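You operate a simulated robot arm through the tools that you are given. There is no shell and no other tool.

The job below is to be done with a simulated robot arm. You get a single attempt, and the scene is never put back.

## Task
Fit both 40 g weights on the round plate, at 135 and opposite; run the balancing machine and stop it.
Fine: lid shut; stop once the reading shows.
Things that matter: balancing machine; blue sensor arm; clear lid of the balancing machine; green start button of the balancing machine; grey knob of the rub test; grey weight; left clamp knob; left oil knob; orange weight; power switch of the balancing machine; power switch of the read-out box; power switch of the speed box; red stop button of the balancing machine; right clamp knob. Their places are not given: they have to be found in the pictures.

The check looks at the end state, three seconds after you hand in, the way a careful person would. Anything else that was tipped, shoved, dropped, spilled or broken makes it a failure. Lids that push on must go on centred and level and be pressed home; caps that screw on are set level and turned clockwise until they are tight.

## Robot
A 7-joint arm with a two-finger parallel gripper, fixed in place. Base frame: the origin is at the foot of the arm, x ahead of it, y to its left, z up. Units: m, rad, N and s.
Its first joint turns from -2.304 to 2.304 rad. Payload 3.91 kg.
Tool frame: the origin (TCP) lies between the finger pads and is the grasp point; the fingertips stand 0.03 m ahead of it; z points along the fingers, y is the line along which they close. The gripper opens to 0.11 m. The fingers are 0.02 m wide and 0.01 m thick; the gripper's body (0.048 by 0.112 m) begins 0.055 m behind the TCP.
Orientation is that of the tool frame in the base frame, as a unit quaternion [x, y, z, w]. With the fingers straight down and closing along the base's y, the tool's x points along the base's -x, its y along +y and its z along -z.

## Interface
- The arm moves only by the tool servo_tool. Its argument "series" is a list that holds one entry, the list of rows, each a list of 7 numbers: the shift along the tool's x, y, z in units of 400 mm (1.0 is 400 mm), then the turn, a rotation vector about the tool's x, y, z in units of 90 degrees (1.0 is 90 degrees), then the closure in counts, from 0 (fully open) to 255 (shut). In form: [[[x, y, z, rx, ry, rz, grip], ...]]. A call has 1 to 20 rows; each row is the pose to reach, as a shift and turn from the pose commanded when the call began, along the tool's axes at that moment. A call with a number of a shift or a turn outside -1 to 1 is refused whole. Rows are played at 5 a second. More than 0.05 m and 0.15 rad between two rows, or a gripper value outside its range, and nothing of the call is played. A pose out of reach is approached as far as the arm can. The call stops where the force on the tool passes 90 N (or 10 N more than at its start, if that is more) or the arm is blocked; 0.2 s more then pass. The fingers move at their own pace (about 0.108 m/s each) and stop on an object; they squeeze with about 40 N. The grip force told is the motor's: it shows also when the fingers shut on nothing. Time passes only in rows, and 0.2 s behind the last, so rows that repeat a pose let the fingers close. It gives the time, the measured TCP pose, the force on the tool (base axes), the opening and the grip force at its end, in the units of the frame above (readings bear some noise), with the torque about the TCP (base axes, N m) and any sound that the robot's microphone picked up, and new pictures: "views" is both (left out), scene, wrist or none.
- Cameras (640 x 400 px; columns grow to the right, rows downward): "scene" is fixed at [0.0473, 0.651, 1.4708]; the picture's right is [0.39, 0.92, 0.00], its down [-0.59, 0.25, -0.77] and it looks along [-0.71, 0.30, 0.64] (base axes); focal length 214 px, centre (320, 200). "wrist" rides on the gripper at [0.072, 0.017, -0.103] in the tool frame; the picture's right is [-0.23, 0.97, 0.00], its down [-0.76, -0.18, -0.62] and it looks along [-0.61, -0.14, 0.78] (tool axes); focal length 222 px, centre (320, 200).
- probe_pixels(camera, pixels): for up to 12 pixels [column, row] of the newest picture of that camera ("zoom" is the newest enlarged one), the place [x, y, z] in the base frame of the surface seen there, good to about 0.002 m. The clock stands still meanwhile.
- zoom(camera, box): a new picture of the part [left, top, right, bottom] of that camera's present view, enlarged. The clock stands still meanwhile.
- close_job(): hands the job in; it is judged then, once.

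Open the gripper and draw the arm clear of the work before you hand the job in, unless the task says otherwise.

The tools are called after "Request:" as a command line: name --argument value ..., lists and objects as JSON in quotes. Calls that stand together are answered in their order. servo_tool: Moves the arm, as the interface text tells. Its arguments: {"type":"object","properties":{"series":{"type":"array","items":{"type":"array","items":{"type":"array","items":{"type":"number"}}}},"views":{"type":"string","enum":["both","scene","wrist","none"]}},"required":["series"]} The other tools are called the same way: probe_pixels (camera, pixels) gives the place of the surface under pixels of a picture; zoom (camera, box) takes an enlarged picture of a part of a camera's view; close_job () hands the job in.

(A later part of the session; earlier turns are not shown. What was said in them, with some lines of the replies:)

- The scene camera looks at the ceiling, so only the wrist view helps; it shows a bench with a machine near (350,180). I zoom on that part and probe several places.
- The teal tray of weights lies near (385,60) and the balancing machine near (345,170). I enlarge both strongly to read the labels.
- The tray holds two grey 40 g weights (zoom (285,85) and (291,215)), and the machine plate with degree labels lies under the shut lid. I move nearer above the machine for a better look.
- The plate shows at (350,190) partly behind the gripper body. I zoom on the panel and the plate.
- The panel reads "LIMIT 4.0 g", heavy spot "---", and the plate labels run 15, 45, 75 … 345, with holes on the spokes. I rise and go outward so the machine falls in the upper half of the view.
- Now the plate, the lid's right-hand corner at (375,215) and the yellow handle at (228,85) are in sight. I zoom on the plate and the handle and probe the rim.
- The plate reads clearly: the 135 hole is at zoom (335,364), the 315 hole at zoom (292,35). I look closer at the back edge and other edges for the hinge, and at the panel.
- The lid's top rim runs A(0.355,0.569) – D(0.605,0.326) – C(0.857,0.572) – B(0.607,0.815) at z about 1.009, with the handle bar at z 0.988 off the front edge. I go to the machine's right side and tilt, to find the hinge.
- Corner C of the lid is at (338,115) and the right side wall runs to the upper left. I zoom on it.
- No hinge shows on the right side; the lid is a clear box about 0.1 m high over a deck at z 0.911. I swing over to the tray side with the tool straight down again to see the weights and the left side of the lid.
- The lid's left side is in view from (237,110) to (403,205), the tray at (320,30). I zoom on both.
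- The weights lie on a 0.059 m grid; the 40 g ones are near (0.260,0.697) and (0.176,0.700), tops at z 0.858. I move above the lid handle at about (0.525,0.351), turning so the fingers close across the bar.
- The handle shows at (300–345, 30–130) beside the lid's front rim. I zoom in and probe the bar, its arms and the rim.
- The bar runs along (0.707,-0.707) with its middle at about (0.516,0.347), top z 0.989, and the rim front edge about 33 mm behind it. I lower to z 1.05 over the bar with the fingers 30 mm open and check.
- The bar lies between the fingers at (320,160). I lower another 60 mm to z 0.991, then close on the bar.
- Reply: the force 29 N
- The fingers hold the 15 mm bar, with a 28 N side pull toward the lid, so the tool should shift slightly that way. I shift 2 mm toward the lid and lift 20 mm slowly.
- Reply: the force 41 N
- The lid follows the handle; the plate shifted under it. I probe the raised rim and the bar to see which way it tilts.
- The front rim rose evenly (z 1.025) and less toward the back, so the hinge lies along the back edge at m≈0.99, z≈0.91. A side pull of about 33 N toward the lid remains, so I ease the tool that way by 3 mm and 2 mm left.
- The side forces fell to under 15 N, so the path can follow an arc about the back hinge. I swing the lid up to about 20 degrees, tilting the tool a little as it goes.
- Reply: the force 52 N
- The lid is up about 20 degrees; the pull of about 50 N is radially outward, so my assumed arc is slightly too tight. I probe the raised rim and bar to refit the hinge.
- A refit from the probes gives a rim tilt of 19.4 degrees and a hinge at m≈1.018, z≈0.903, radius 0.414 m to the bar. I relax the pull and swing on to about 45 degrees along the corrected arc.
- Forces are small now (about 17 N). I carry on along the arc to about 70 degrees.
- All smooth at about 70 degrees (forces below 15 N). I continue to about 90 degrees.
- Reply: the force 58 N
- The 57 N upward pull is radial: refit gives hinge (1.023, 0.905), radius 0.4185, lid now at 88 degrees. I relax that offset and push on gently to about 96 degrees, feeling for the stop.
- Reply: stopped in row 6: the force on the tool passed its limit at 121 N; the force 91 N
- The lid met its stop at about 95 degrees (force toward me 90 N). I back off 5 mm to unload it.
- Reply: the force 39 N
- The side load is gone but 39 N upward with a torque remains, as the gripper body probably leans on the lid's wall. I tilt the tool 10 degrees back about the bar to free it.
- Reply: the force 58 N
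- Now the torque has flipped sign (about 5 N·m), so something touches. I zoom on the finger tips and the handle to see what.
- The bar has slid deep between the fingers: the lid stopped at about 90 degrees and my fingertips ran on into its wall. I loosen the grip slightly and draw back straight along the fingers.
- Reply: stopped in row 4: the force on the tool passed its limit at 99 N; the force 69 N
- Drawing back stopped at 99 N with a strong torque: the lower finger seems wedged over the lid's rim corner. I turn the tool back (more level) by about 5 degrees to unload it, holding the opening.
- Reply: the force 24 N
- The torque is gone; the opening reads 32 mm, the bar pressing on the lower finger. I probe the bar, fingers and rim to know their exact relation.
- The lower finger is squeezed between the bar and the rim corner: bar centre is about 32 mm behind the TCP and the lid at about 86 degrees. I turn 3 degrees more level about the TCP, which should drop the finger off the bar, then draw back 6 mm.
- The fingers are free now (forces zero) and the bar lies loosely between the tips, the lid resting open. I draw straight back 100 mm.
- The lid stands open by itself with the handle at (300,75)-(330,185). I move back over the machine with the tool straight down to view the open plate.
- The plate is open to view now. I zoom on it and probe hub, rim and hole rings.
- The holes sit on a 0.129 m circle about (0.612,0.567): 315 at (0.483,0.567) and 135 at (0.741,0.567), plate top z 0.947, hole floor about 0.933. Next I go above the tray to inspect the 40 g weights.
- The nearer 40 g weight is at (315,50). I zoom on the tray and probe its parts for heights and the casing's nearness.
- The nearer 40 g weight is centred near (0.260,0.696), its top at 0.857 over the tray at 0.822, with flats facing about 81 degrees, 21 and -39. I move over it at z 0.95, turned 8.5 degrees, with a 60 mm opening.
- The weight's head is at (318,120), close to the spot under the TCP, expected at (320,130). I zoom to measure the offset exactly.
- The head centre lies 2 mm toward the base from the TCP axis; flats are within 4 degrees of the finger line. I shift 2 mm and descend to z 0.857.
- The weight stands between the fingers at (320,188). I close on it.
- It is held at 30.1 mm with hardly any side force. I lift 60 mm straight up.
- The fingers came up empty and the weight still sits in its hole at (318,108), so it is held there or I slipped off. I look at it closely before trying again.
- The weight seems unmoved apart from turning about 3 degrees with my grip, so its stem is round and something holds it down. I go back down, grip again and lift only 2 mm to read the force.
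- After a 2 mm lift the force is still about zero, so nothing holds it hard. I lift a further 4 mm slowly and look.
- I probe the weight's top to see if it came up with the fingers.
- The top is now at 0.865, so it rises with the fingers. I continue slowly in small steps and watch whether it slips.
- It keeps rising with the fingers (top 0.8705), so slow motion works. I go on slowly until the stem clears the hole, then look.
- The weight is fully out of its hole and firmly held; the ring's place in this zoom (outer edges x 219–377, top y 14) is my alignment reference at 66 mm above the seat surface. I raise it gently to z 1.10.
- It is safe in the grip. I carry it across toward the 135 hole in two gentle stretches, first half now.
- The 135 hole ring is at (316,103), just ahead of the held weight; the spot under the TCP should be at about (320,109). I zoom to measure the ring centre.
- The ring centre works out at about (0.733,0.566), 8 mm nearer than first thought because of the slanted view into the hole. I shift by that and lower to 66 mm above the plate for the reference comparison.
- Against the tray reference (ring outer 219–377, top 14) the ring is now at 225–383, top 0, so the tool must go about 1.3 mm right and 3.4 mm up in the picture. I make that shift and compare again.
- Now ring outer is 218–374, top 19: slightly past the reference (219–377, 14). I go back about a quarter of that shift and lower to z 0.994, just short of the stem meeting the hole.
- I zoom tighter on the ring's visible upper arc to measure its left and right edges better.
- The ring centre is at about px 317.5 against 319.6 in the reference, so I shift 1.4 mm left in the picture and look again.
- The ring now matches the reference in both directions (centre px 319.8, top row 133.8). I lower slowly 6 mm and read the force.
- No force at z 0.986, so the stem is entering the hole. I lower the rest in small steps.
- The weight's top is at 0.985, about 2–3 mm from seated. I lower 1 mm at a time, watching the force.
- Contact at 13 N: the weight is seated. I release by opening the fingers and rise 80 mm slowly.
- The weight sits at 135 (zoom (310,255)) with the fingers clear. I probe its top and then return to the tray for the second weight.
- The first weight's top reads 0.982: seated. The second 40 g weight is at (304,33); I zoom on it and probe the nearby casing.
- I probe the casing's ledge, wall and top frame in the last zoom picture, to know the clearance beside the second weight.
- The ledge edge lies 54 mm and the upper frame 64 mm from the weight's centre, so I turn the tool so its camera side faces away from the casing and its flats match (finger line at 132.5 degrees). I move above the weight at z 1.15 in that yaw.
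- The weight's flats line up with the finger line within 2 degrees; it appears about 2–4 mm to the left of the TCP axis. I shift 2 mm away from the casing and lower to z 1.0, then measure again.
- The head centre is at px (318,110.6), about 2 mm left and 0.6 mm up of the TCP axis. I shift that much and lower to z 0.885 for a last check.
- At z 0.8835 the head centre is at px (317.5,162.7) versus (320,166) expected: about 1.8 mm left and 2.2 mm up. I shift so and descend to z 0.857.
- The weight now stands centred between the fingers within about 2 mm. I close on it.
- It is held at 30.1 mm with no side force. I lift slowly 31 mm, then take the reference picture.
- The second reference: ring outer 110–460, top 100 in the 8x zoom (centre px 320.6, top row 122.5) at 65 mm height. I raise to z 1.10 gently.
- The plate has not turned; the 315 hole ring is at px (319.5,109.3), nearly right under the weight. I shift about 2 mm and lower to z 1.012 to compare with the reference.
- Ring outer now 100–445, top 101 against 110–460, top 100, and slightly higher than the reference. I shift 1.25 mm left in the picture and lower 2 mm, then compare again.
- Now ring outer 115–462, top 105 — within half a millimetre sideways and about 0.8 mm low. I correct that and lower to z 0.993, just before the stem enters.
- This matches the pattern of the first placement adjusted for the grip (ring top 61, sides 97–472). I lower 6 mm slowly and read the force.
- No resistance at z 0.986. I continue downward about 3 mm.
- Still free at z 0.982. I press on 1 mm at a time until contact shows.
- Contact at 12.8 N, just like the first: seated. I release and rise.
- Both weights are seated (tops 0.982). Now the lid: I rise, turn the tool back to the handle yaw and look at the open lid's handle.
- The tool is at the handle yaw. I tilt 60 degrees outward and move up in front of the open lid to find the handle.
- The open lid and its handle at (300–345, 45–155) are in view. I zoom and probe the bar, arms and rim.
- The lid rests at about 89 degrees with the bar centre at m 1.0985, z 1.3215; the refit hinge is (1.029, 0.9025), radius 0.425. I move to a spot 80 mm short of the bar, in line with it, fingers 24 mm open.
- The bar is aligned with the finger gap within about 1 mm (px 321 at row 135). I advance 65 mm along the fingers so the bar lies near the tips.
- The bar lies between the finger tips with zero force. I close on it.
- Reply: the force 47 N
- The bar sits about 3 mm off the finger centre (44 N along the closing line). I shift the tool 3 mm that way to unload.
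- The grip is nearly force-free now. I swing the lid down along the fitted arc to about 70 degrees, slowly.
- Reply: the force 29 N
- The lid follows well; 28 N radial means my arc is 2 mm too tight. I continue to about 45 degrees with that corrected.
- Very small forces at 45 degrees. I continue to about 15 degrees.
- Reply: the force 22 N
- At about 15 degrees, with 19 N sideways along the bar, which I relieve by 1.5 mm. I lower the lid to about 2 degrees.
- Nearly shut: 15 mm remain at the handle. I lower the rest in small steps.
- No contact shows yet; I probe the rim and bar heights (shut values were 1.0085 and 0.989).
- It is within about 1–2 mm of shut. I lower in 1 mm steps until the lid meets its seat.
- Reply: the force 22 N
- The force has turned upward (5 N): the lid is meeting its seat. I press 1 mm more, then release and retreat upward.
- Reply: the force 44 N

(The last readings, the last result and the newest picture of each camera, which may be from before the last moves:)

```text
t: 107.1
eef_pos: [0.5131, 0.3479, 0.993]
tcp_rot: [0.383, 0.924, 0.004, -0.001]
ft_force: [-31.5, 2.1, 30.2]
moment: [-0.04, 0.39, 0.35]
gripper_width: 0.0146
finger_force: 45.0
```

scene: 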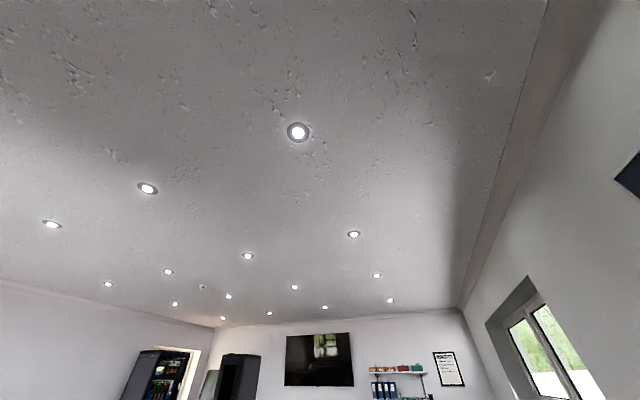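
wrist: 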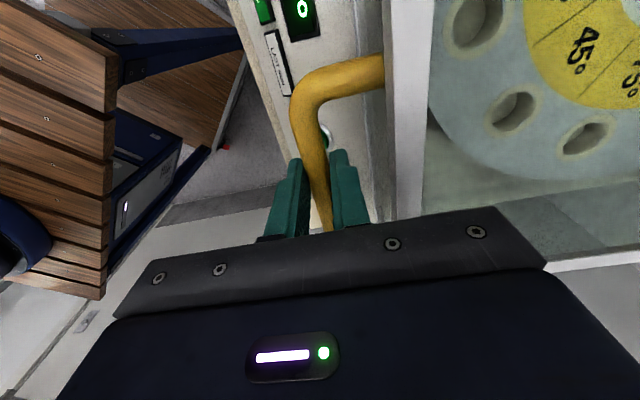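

30 N upward: the lid is on its seat. I open the fingers to 30 mm and rise straight off the bar.

Request:
servo_tool --series '[[[0, 0, -0.002, 0, 0, 0, 220], [0, 0, -0.002, 0, 0, 0, 185], [0, 0, -0.002, 0, 0, 0, 185], [0, 0, -0.03, 0, 0, 0, 185], [0, 0, -0.08, 0, 0, 0, 185], [0, 0, -0.16, 0, 0, 0, 185], [0, 0, -0.26, 0, 0, 0, 185], [0, 0, -0.36, 0, 0, 0, 185]]]' --views "wrist"

Request:
zoom --camera "wrist" --box '[240, 0, 520, 200]'

Request:
probe_pixels --camera "wrist" --pixels '[[365, 60], [372, 110], [376, 140], [320, 60], [325, 100], [500, 160], [450, 172], [305, 85]]'

```text
t: 108.9
eef_pos: [0.5176, 0.3483, 1.1349]
tcp_rot: [0.383, 0.924, 0.003, -0.002]
ft_force: [0.2, -0.3, 0.1]
moment: [-0.01, 0.01, 0.01]
gripper_width: 0.0303
finger_force: 0.1
```

wrist: 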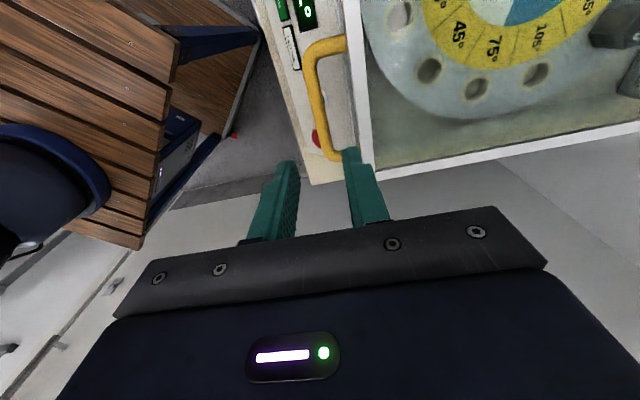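

```text
2.00 times, centred on (380, 100) of wrist
```

zoom: 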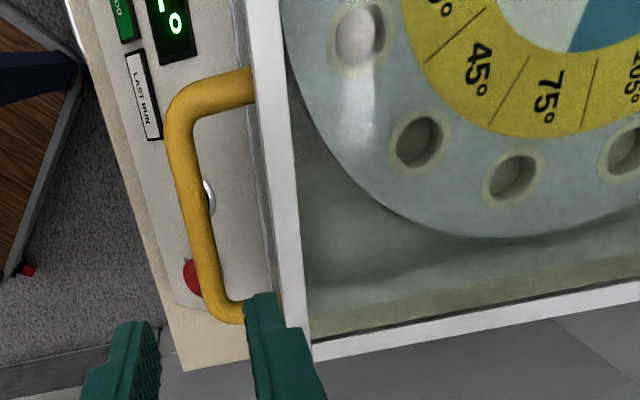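

```text
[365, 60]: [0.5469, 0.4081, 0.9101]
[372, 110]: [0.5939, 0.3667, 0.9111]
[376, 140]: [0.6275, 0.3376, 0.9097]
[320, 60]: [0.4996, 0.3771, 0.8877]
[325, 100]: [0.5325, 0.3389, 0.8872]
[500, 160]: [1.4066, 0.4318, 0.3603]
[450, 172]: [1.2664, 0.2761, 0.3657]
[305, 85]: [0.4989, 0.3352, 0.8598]
```

The lid is shut (rim flush, no gap seen). I now turn the tool a quarter turn, so its camera faces the panel from the robot side, close the fingers, and look at the buttons.

Request:
servo_tool --series '[[[-0.01, -0.013, -0.0031, 0, 0, -0.083, 255], [-0.019, -0.026, -0.0063, 0, 0, -0.167, 255], [-0.0284, -0.039, -0.0094, 0, 0, -0.25, 255], [-0.0378, -0.0519, -0.0125, 0, 0, -0.333, 255], [-0.0473, -0.0649, -0.0156, 0, 0, -0.417, 255], [-0.0568, -0.0779, -0.0188, 0, 0, -0.5, 255], [-0.0662, -0.0909, -0.0219, 0, 0, -0.583, 255], [-0.0757, -0.1039, -0.025, 0, 0, -0.667, 255], [-0.0851, -0.1169, -0.0281, 0, 0, -0.75, 255], [-0.0946, -0.1298, -0.0313, 0, 0, -0.833, 255], [-0.104, -0.1428, -0.0344, 0, 0, -0.917, 255], [-0.1135, -0.1558, -0.0375, 0, 0, -1.0, 255]]]' --views "wrist"

```text
t: 111.5
eef_pos: [0.5032, 0.2734, 1.1515]
tcp_rot: [-0.383, 0.924, 0.003, 0.002]
ft_force: [-0.7, 0.6, -0.1]
moment: [-0.01, -0.03, 0.02]
gripper_width: 0.0
finger_force: 37.6
```

wrist: 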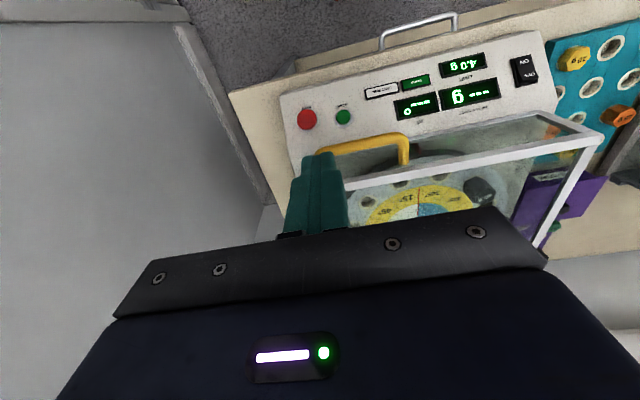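

Excellent view: red stop at (307,118), green start at (344,116), handle at (365,150), lid shut. I zoom and probe the buttons, panel, and lid rim.

Request:
zoom --camera "wrist" --box '[270, 60, 430, 180]'

Request:
probe_pixels --camera "wrist" --pixels '[[307, 118], [344, 116], [307, 110], [344, 111], [325, 110], [325, 135], [310, 140], [380, 95], [390, 140], [360, 148], [580, 138], [345, 190]]'

Request:
zoom --camera "wrist" --box '[280, 40, 620, 240]'

```text
3.33 times, centred on (350, 120) of wrist
```

zoom: 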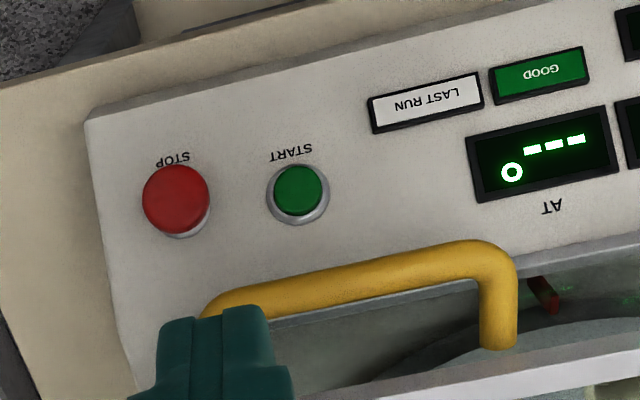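

```text
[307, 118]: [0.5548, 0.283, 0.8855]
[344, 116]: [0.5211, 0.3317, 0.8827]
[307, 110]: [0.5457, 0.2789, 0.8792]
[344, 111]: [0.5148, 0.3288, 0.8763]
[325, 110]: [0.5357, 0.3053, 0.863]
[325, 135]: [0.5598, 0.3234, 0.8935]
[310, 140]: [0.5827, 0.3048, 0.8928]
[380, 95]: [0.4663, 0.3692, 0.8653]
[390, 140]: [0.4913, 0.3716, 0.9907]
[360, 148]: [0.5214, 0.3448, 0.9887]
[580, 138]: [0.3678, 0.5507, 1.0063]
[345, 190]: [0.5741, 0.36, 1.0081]
```

```text
1.88 times, centred on (450, 140) of wrist
```

zoom: 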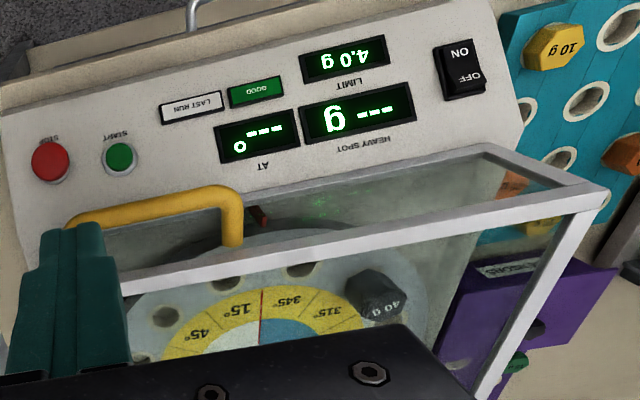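

Lid rim reads 1.006–1.008: shut. Green cap top is at m 0.603, s 0.134, z 0.883 and the red at m 0.592, s 0.192, z 0.886 on a 45 degree panel. I go to a spot 60 mm off the green button, tilted 35 degrees.

Request:
servo_tool --series '[[[-0.001, 0.0119, 0.0813, 0, -0.0648, 0, 255], [-0.0019, 0.0238, 0.1626, 0, -0.1297, 0, 255], [-0.0029, 0.0357, 0.2439, 0, -0.1945, 0, 255], [-0.0039, 0.0475, 0.3252, 0, -0.2593, 0, 255], [-0.0048, 0.0594, 0.4065, 0, -0.3242, 0, 255], [-0.0058, 0.0713, 0.4878, 0, -0.389, 0, 255], [-0.0058, 0.0713, 0.4878, 0, -0.389, 0, 255]]]' --views "wrist"

Request:
zoom --camera "wrist" --box '[230, 80, 430, 240]'

```text
t: 113.1
eef_pos: [0.4898, 0.288, 0.9553]
tcp_rot: [-0.356, 0.884, 0.116, 0.28]
ft_force: [-5.2, 4.9, 0.1]
moment: [-0.33, -0.32, -0.3]
gripper_width: 0.0
finger_force: 37.6
```

wrist: 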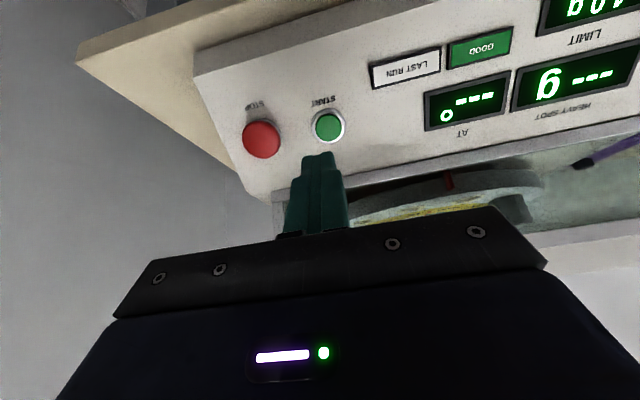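

```text
2.50 times, centred on (330, 160) of wrist
```

zoom: 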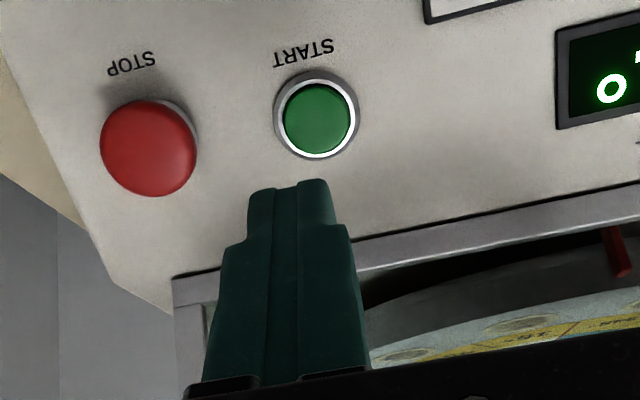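

The fingers point at the green button at (330,127), 60 mm off. A small force (about 7 N) shows, so I hold still once and read again before pressing.

Request:
servo_tool --series '[[[0, 0, 0, 0, 0, 0, 255], [0, 0, 0, 0, 0, 0, 255], [0, 0, 0, 0, 0, 0, 255]]]' --views "none"

Request:
probe_pixels --camera "wrist" --pixels '[[329, 127], [328, 122], [262, 140], [335, 130], [322, 128], [329, 145]]'

```text
t: 113.9
eef_pos: [0.4837, 0.2942, 0.9554]
tcp_rot: [-0.364, 0.88, 0.119, 0.279]
ft_force: [1.0, -0.6, 0.5]
moment: [-0.01, -0.02, -0.02]
gripper_width: 0.0
finger_force: 38.1
```

```text
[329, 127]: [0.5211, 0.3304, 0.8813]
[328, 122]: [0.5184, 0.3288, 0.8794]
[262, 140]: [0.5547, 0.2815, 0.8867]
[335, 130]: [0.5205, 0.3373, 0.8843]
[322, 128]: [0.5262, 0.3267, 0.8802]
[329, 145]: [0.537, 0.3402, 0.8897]
```

It has settled with no force and is aligned with the green cap (0.0905 m ahead of the TCP). I advance 55 mm, then press in small steps.

Request:
servo_tool --series '[[[0, 0, 0.04, 0, 0, 0, 255], [0, 0, 0.08, 0, 0, 0, 255], [0, 0, 0.115, 0, 0, 0, 255], [0, 0, 0.1375, 0, 0, 0, 255], [0, 0, 0.1375, 0, 0, 0, 255]]]' --views "wrist"

Request:
zoom --camera "wrist" --box '[230, 80, 430, 240]'

```text
t: 115.1
eef_pos: [0.507, 0.3172, 0.912]
tcp_rot: [-0.364, 0.881, 0.118, 0.279]
ft_force: [-0.8, 0.8, 0.1]
moment: [0.02, -0.04, 0.01]
gripper_width: 0.0
finger_force: 37.7
```

wrist: 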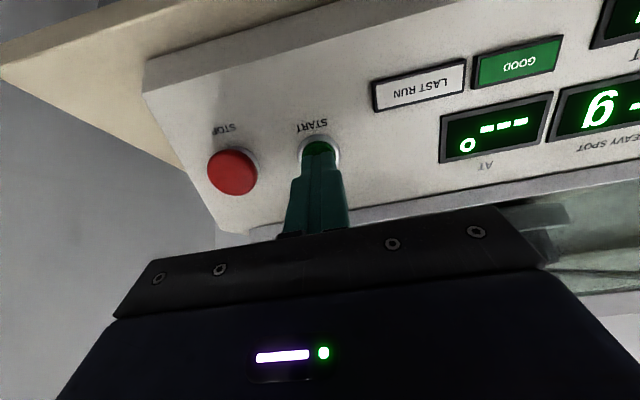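

```text
2.50 times, centred on (330, 160) of wrist
```

zoom: 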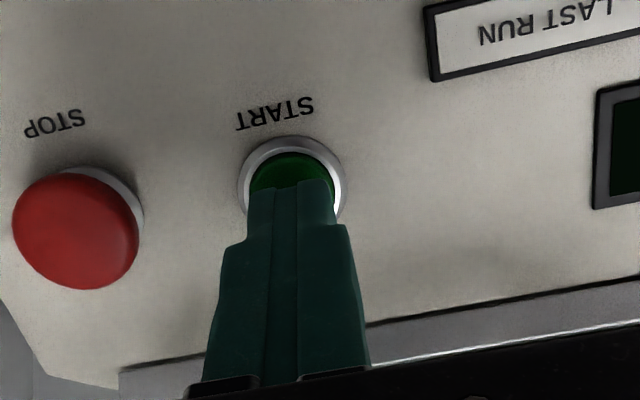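

The tip is right over the green cap, about 6 mm short. I press forward 8 mm in 2 mm steps and listen.

Request:
servo_tool --series '[[[0, 0, 0.005, 0, 0, 0, 255], [0, 0, 0.01, 0, 0, 0, 255], [0, 0, 0.015, 0, 0, 0, 255], [0, 0, 0.02, 0, 0, 0, 255]]]' --views "wrist"

```text
t: 116.1
eef_pos: [0.5103, 0.3196, 0.9048]
tcp_rot: [-0.364, 0.88, 0.118, 0.279]
ft_force: [-0.3, -2.4, 4.2]
moment: [-0.05, -0.04, -0.04]
gripper_width: 0.0
finger_force: 37.6
heard: click
```

wrist: 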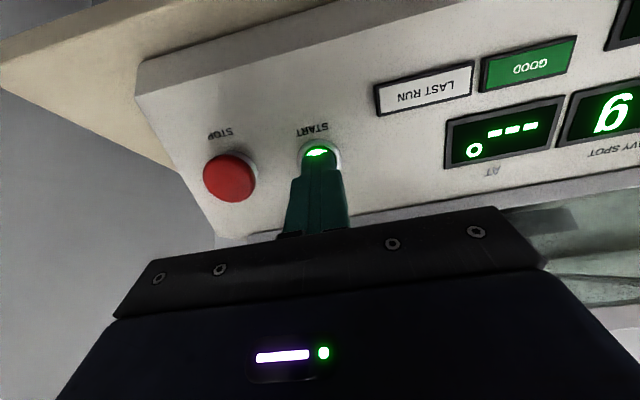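

A click was heard and the start button lit up. I draw back 60 mm and watch the displays.

Request:
servo_tool --series '[[[0, 0, -0.02, 0, 0, 0, 255], [0, 0, -0.06, 0, 0, 0, 255], [0, 0, -0.11, 0, 0, 0, 255], [0, 0, -0.155, 0, 0, 0, 255]]]' --views "wrist"

Request:
zoom --camera "wrist" --box '[230, 0, 640, 240]'

```text
t: 117.1
eef_pos: [0.485, 0.2946, 0.9537]
tcp_rot: [-0.364, 0.881, 0.118, 0.279]
ft_force: [0.1, -0.1, 0.5]
moment: [0.0, 0.0, -0.04]
gripper_width: 0.0
finger_force: 38.0
```

wrist: 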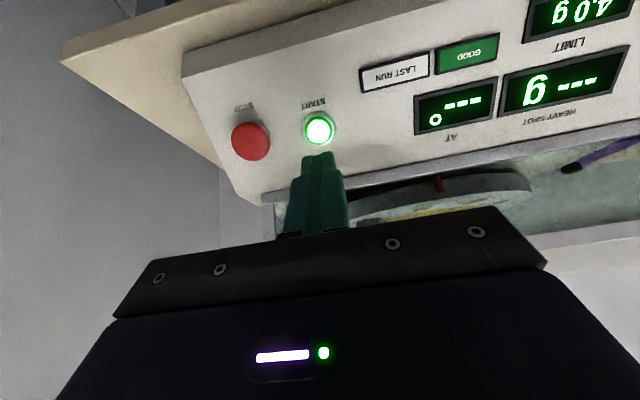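

```text
1.56 times, centred on (435, 120) of wrist
```

zoom: 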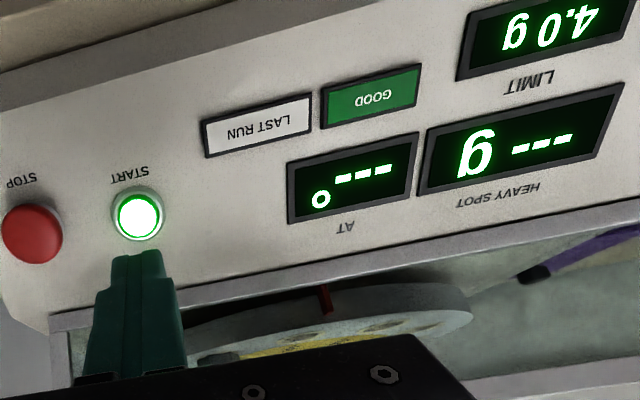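

The start ring is lit but the readings still show dashes. I move across in front of the red stop button, 60 mm off, and keep watching.

Request:
servo_tool --series '[[[0.0047, -0.0488, -0.0102, 0, 0, 0, 255], [0.0095, -0.0977, -0.0203, 0, 0, 0, 255], [0.0142, -0.1465, -0.0305, 0, 0, 0, 255], [0.0142, -0.1465, -0.0305, 0, 0, 0, 255], [0.0142, -0.1465, -0.0305, 0, 0, 0, 255]]]' --views "wrist"

Request:
zoom --camera "wrist" --box '[280, 0, 640, 240]'

```text
t: 118.3
eef_pos: [0.5179, 0.2451, 0.9598]
tcp_rot: [-0.364, 0.881, 0.119, 0.279]
ft_force: [0.7, -1.0, -0.6]
moment: [0.01, -0.05, -0.02]
gripper_width: 0.0
finger_force: 37.8
```

wrist: 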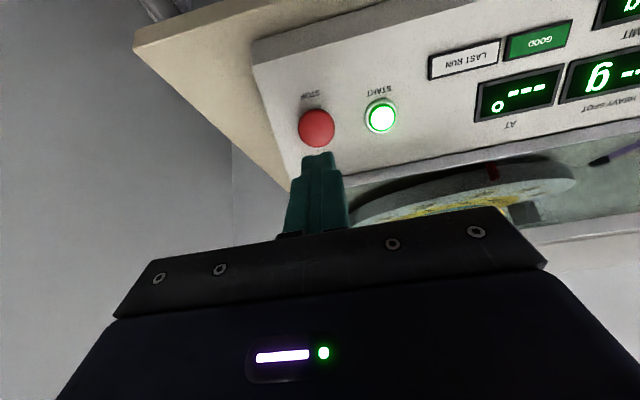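

```text
1.67 times, centred on (460, 120) of wrist
```

zoom: 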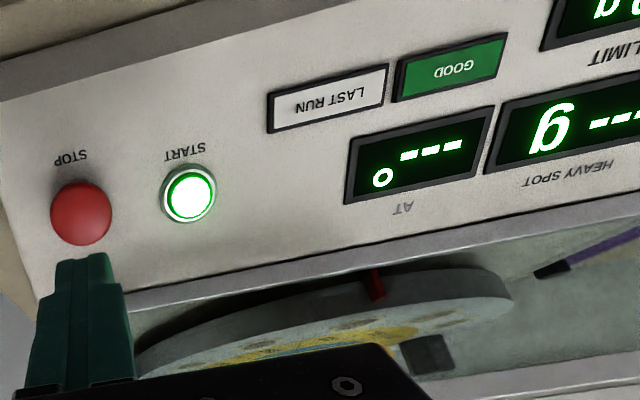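

The machine is running; the tool stands ready before the red button at (316,127). I wait with the pose held until a reading shows.

Request:
servo_tool --series '[[[0, 0, 0, 0, 0, 0, 255], [0, 0, 0, 0, 0, 0, 255], [0, 0, 0, 0, 0, 0, 255], [0, 0, 0, 0, 0, 0, 255], [0, 0, 0, 0, 0, 0, 255], [0, 0, 0, 0, 0, 0, 255], [0, 0, 0, 0, 0, 0, 255], [0, 0, 0, 0, 0, 0, 255], [0, 0, 0, 0, 0, 0, 255], [0, 0, 0, 0, 0, 0, 255]]]' --views "wrist"

Request:
zoom --camera "wrist" --box '[280, 0, 640, 240]'

```text
t: 120.5
eef_pos: [0.5176, 0.246, 0.961]
tcp_rot: [-0.364, 0.88, 0.119, 0.279]
ft_force: [0.4, -0.4, -0.1]
moment: [0.03, -0.01, 0.05]
gripper_width: 0.0
finger_force: 38.0
```

wrist: 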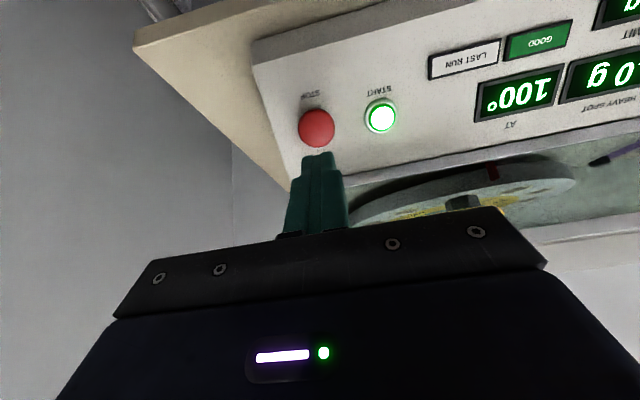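

```text
1.67 times, centred on (460, 120) of wrist
```

zoom: 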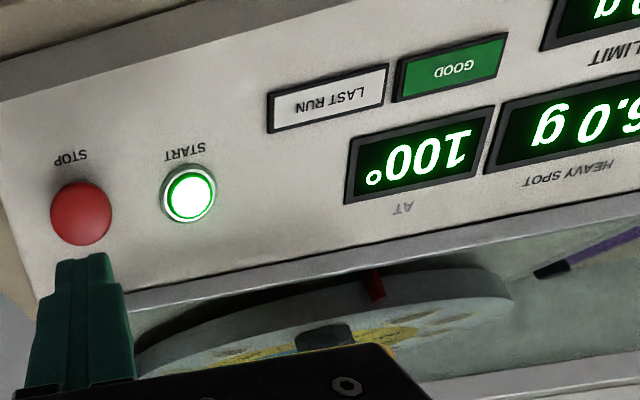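

The reading shows ("…6.0 g" at 100°), so it is time to stop. The red cap is 60 mm ahead and aligned; I advance and press it in small steps.

Request:
servo_tool --series '[[[0, 0, 0.04, 0, 0, 0, 255], [0, 0, 0.08, 0, 0, 0, 255], [0, 0, 0.115, 0, 0, 0, 255], [0, 0, 0.1375, 0, 0, 0, 255], [0, 0, 0.1435, 0, 0, 0, 255], [0, 0, 0.149, 0, 0, 0, 255], [0, 0, 0.154, 0, 0, 0, 255], [0, 0, 0.159, 0, 0, 0, 255]]]' --views "wrist"

```text
t: 122.3
eef_pos: [0.5426, 0.2727, 0.9093]
tcp_rot: [-0.363, 0.881, 0.118, 0.28]
ft_force: [-2.7, 0.0, 7.8]
moment: [0.13, -0.1, 0.07]
gripper_width: 0.0001
finger_force: 37.5
heard: click
```

wrist: 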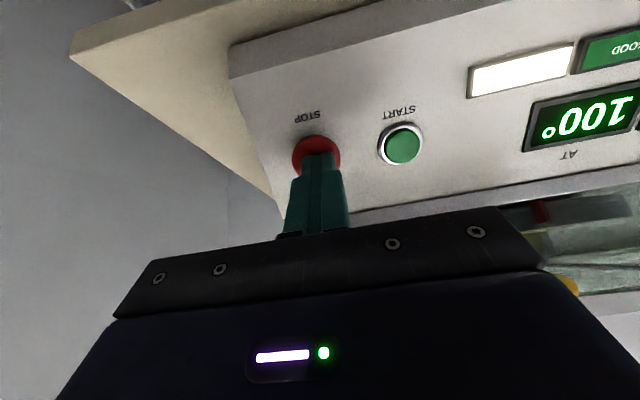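

A click: the start light went out and "LAST RUN" is lit, the reading kept. I back straight off the button and rise clear.

Request:
servo_tool --series '[[[0, 0, -0.02, 0, 0, 0, 255], [0, 0, -0.06, 0, 0, 0, 255], [0, 0, -0.11, 0, 0, 0, 255], [0, 0, -0.16, 0, 0, 0, 255], [0, 0, -0.22, 0, 0, 0, 200]]]' --views "wrist"

Request:
zoom --camera "wrist" --box '[280, 0, 640, 240]'

```text
t: 123.5
eef_pos: [0.5111, 0.2399, 0.9813]
tcp_rot: [-0.364, 0.881, 0.118, 0.278]
ft_force: [0.1, 1.2, -1.3]
moment: [-0.03, 0.03, -0.03]
gripper_width: 0.0239
finger_force: 0.1
out of reach, approached as far as the arm can: row 5
```

wrist: 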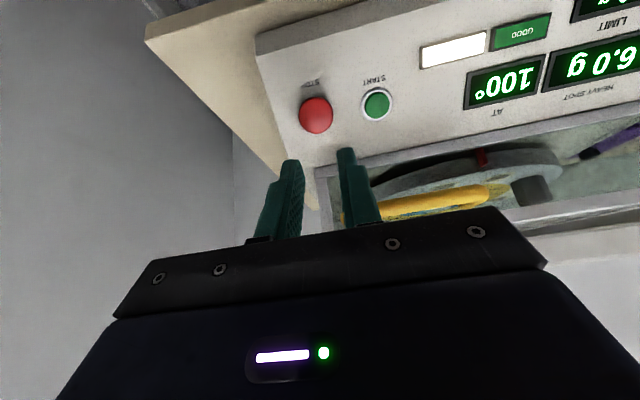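

```text
1.67 times, centred on (460, 120) of wrist
```

zoom: 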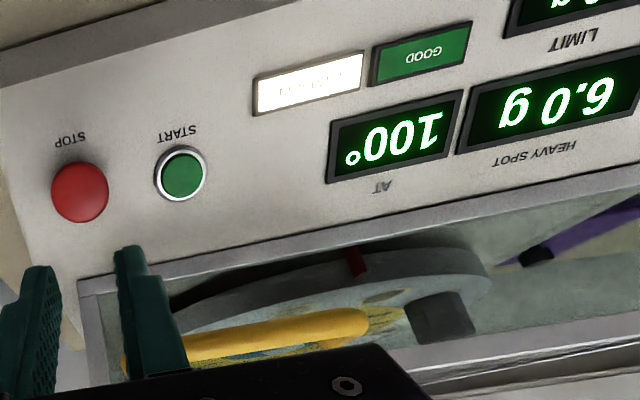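

The displays read 6.0 g at 100°, LAST RUN lit, machine stopped. I rise and level the tool clear of the machine, then open the gripper.

Request:
servo_tool --series '[[[-0.0573, 0, -0.0819, 0, 0, 0, 200], [-0.1147, 0, -0.1638, 0, 0, 0, 200], [-0.172, 0, -0.2457, 0, 0, 0, 200], [-0.209, 0.01, -0.281, 0, 0.0778, 0, 150], [-0.246, 0.02, -0.3162, 0, 0.1556, 0, 100], [-0.2826, 0.03, -0.3515, 0, 0.2334, 0, 50], [-0.3195, 0.04, -0.387, 0, 0.3112, 0, 0], [-0.3564, 0.05, -0.4219, 0, 0.389, 0, 0]]]' --views "wrist"

Request:
zoom --camera "wrist" --box '[260, 0, 620, 220]'

```text
t: 125.3
eef_pos: [0.5115, 0.2633, 1.2036]
tcp_rot: [-0.382, 0.924, 0.004, 0.0]
ft_force: [0.0, -0.6, 0.1]
moment: [0.08, 0.03, -0.01]
gripper_width: 0.11
finger_force: 0.0
out of reach, approached as far as the arm can: row 2
```

wrist: 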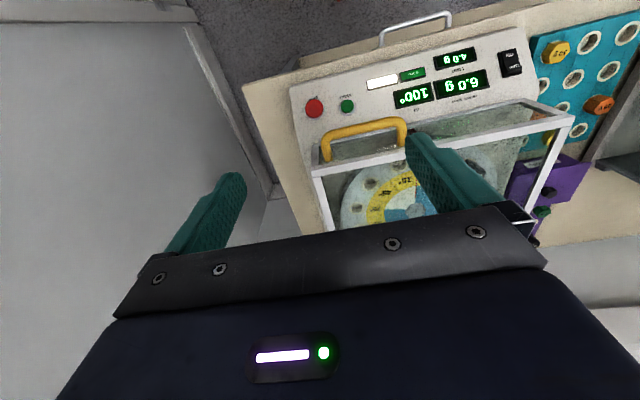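

```text
1.78 times, centred on (440, 110) of wrist
```

zoom: 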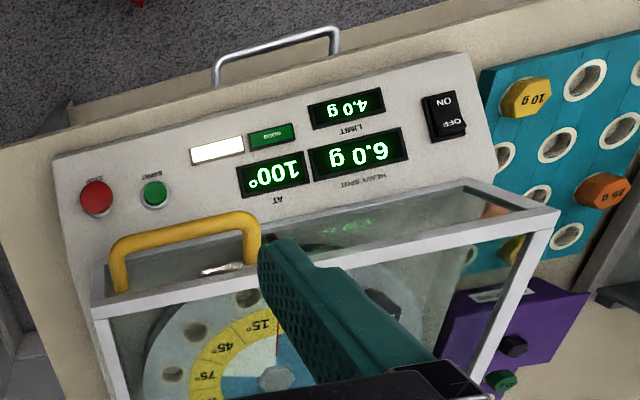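

The machine is stopped with the reading kept. I move up over the machine for a last check of the lid, the plate and both weights.

Request:
servo_tool --series '[[[-0.03, 0.03, -0.09, 0, 0, 0, 0], [-0.09, 0.09, -0.17, 0, 0, 0, 0], [-0.16, 0.16, -0.24, 0, 0, 0, 0], [-0.24, 0.23, -0.3, 0, 0, 0, 0], [-0.31, 0.3, -0.34, 0, 0, 0, 0], [-0.38, 0.3638, -0.366, 0, 0, 0, 0]]]' --views "wrist"

Request:
zoom --camera "wrist" --box '[230, 0, 450, 180]'

```text
t: 126.7
eef_pos: [0.5114, 0.4764, 1.351]
tcp_rot: [-0.385, 0.923, 0.003, 0.002]
ft_force: [-3.9, 1.9, 0.1]
moment: [-0.17, -0.34, -0.01]
gripper_width: 0.1103
finger_force: 0.0
```

wrist: 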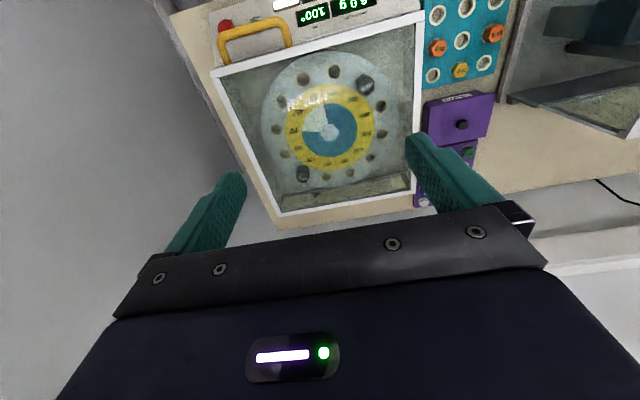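

```text
2.22 times, centred on (340, 90) of wrist
```

zoom: 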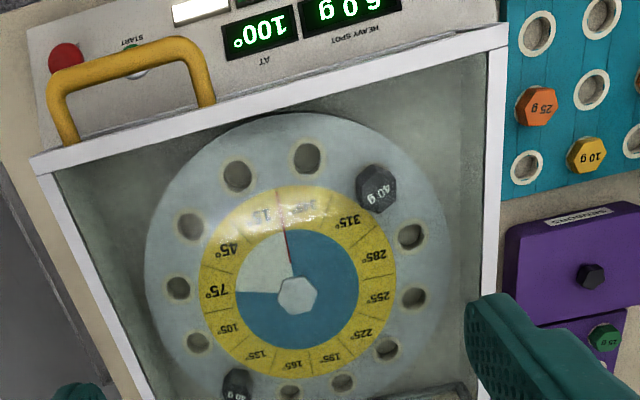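

Both weights sit in their holes beside 315 and 135 and the plate stands still. I probe the lid's rim corners to confirm it is fully shut.

Request:
probe_pixels --camera "zoom" --pixels '[[40, 165], [270, 100], [500, 40], [495, 200], [85, 280], [125, 45], [377, 190], [237, 380]]'

Request:
zoom --camera "wrist" --box '[200, 60, 460, 240]'

```text
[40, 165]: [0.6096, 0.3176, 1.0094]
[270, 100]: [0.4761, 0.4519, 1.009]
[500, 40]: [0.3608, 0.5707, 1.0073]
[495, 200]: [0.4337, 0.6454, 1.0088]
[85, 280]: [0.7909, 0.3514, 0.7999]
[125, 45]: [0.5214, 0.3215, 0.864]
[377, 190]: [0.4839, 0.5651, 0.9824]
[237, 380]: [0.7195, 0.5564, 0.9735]
```

```text
2.22 times, centred on (330, 150) of wrist
```

zoom: 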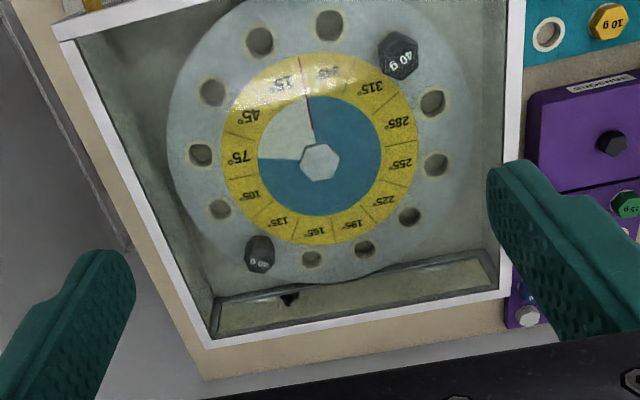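

The rim reads 1.007–1.009 on all sides, as at the start: shut. I draw the open gripper up and back to about its starting place.

Request:
servo_tool --series '[[[0.03, 0.04, -0.1, 0, 0, 0, 0], [0.09, 0.11, -0.19, 0, 0, 0, 0], [0.16, 0.2, -0.26, 0, 0, 0, 0], [0.23, 0.29, -0.32, 0, 0, 0, 0], [0.3, 0.38, -0.37, 0, 0, 0, 0], [0.37, 0.47, -0.41, 0, 0, 0, 0], [0.43, 0.55, -0.44, 0, 0, 0, 0], [0.49, 0.623, -0.465, 0, 0, 0, 0], [0.49, 0.623, -0.465, 0, 0, 0, 0]]]' --views "wrist"

```text
refused: row 2 steps farther than a row can; nothing moved
```

One step was a bit too long, so I repeat the retreat with evenly smaller steps.

Request:
servo_tool --series '[[[0.049, 0.0623, -0.0465, 0, 0, 0, 0], [0.098, 0.1246, -0.093, 0, 0, 0, 0], [0.147, 0.1869, -0.1395, 0, 0, 0, 0], [0.196, 0.2492, -0.186, 0, 0, 0, 0], [0.245, 0.3115, -0.2325, 0, 0, 0, 0], [0.294, 0.3738, -0.279, 0, 0, 0, 0], [0.343, 0.4361, -0.3255, 0, 0, 0, 0], [0.392, 0.4984, -0.372, 0, 0, 0, 0], [0.441, 0.5607, -0.4185, 0, 0, 0, 0], [0.49, 0.623, -0.465, 0, 0, 0, 0], [0.49, 0.623, -0.465, 0, 0, 0, 0]]]' --views "wrist"

```text
t: 129.1
eef_pos: [0.1995, 0.5081, 1.5371]
tcp_rot: [-0.383, 0.924, 0.004, 0.002]
ft_force: [-0.1, 0.9, 0.1]
moment: [0.02, -0.02, 0.03]
gripper_width: 0.1099
finger_force: 0.0
```

wrist: 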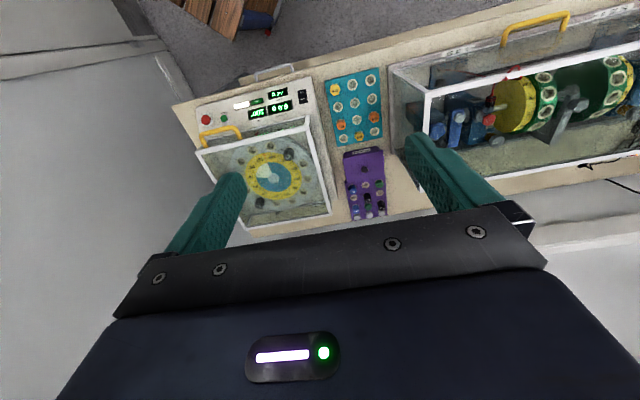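

The wide view shows the lid shut, both grey weights on the plate, the reading kept with the machine stopped, and everything else in place. The arm is clear with the gripper open, so I hand the job in.

Request:
close_job

```text
The job is handed in.
```

The job is done and handed in. Both 40 g weights are on the plate, one at 135° and the other opposite at 315°. I ran the balancing machine with the lid shut and stopped it once the reading showed.

- **Weights:** both are seated in their holes, with their tops level at about 0.982 m. They stayed in place through the run.
- **Reading:** the display showed a heavy spot of 6.0 g at 100°, above the 4.0 g limit. After the stop, the "LAST RUN" lamp lit and the reading stayed on.
- **Lid:** it is shut, with its rim back at the starting height on the sides I could check.
- **Handling:** while opening the lid, my fingers pushed past its stop and wedged against the rim. The arm hit its force limit twice, at 121 N and 99 N, before I worked it free. The first lift of one 40 g weight also came up empty; I went back and lifted it slowly. I saw no damage, and nothing was tipped or dropped.

The arm is back near its starting place with the gripper open.
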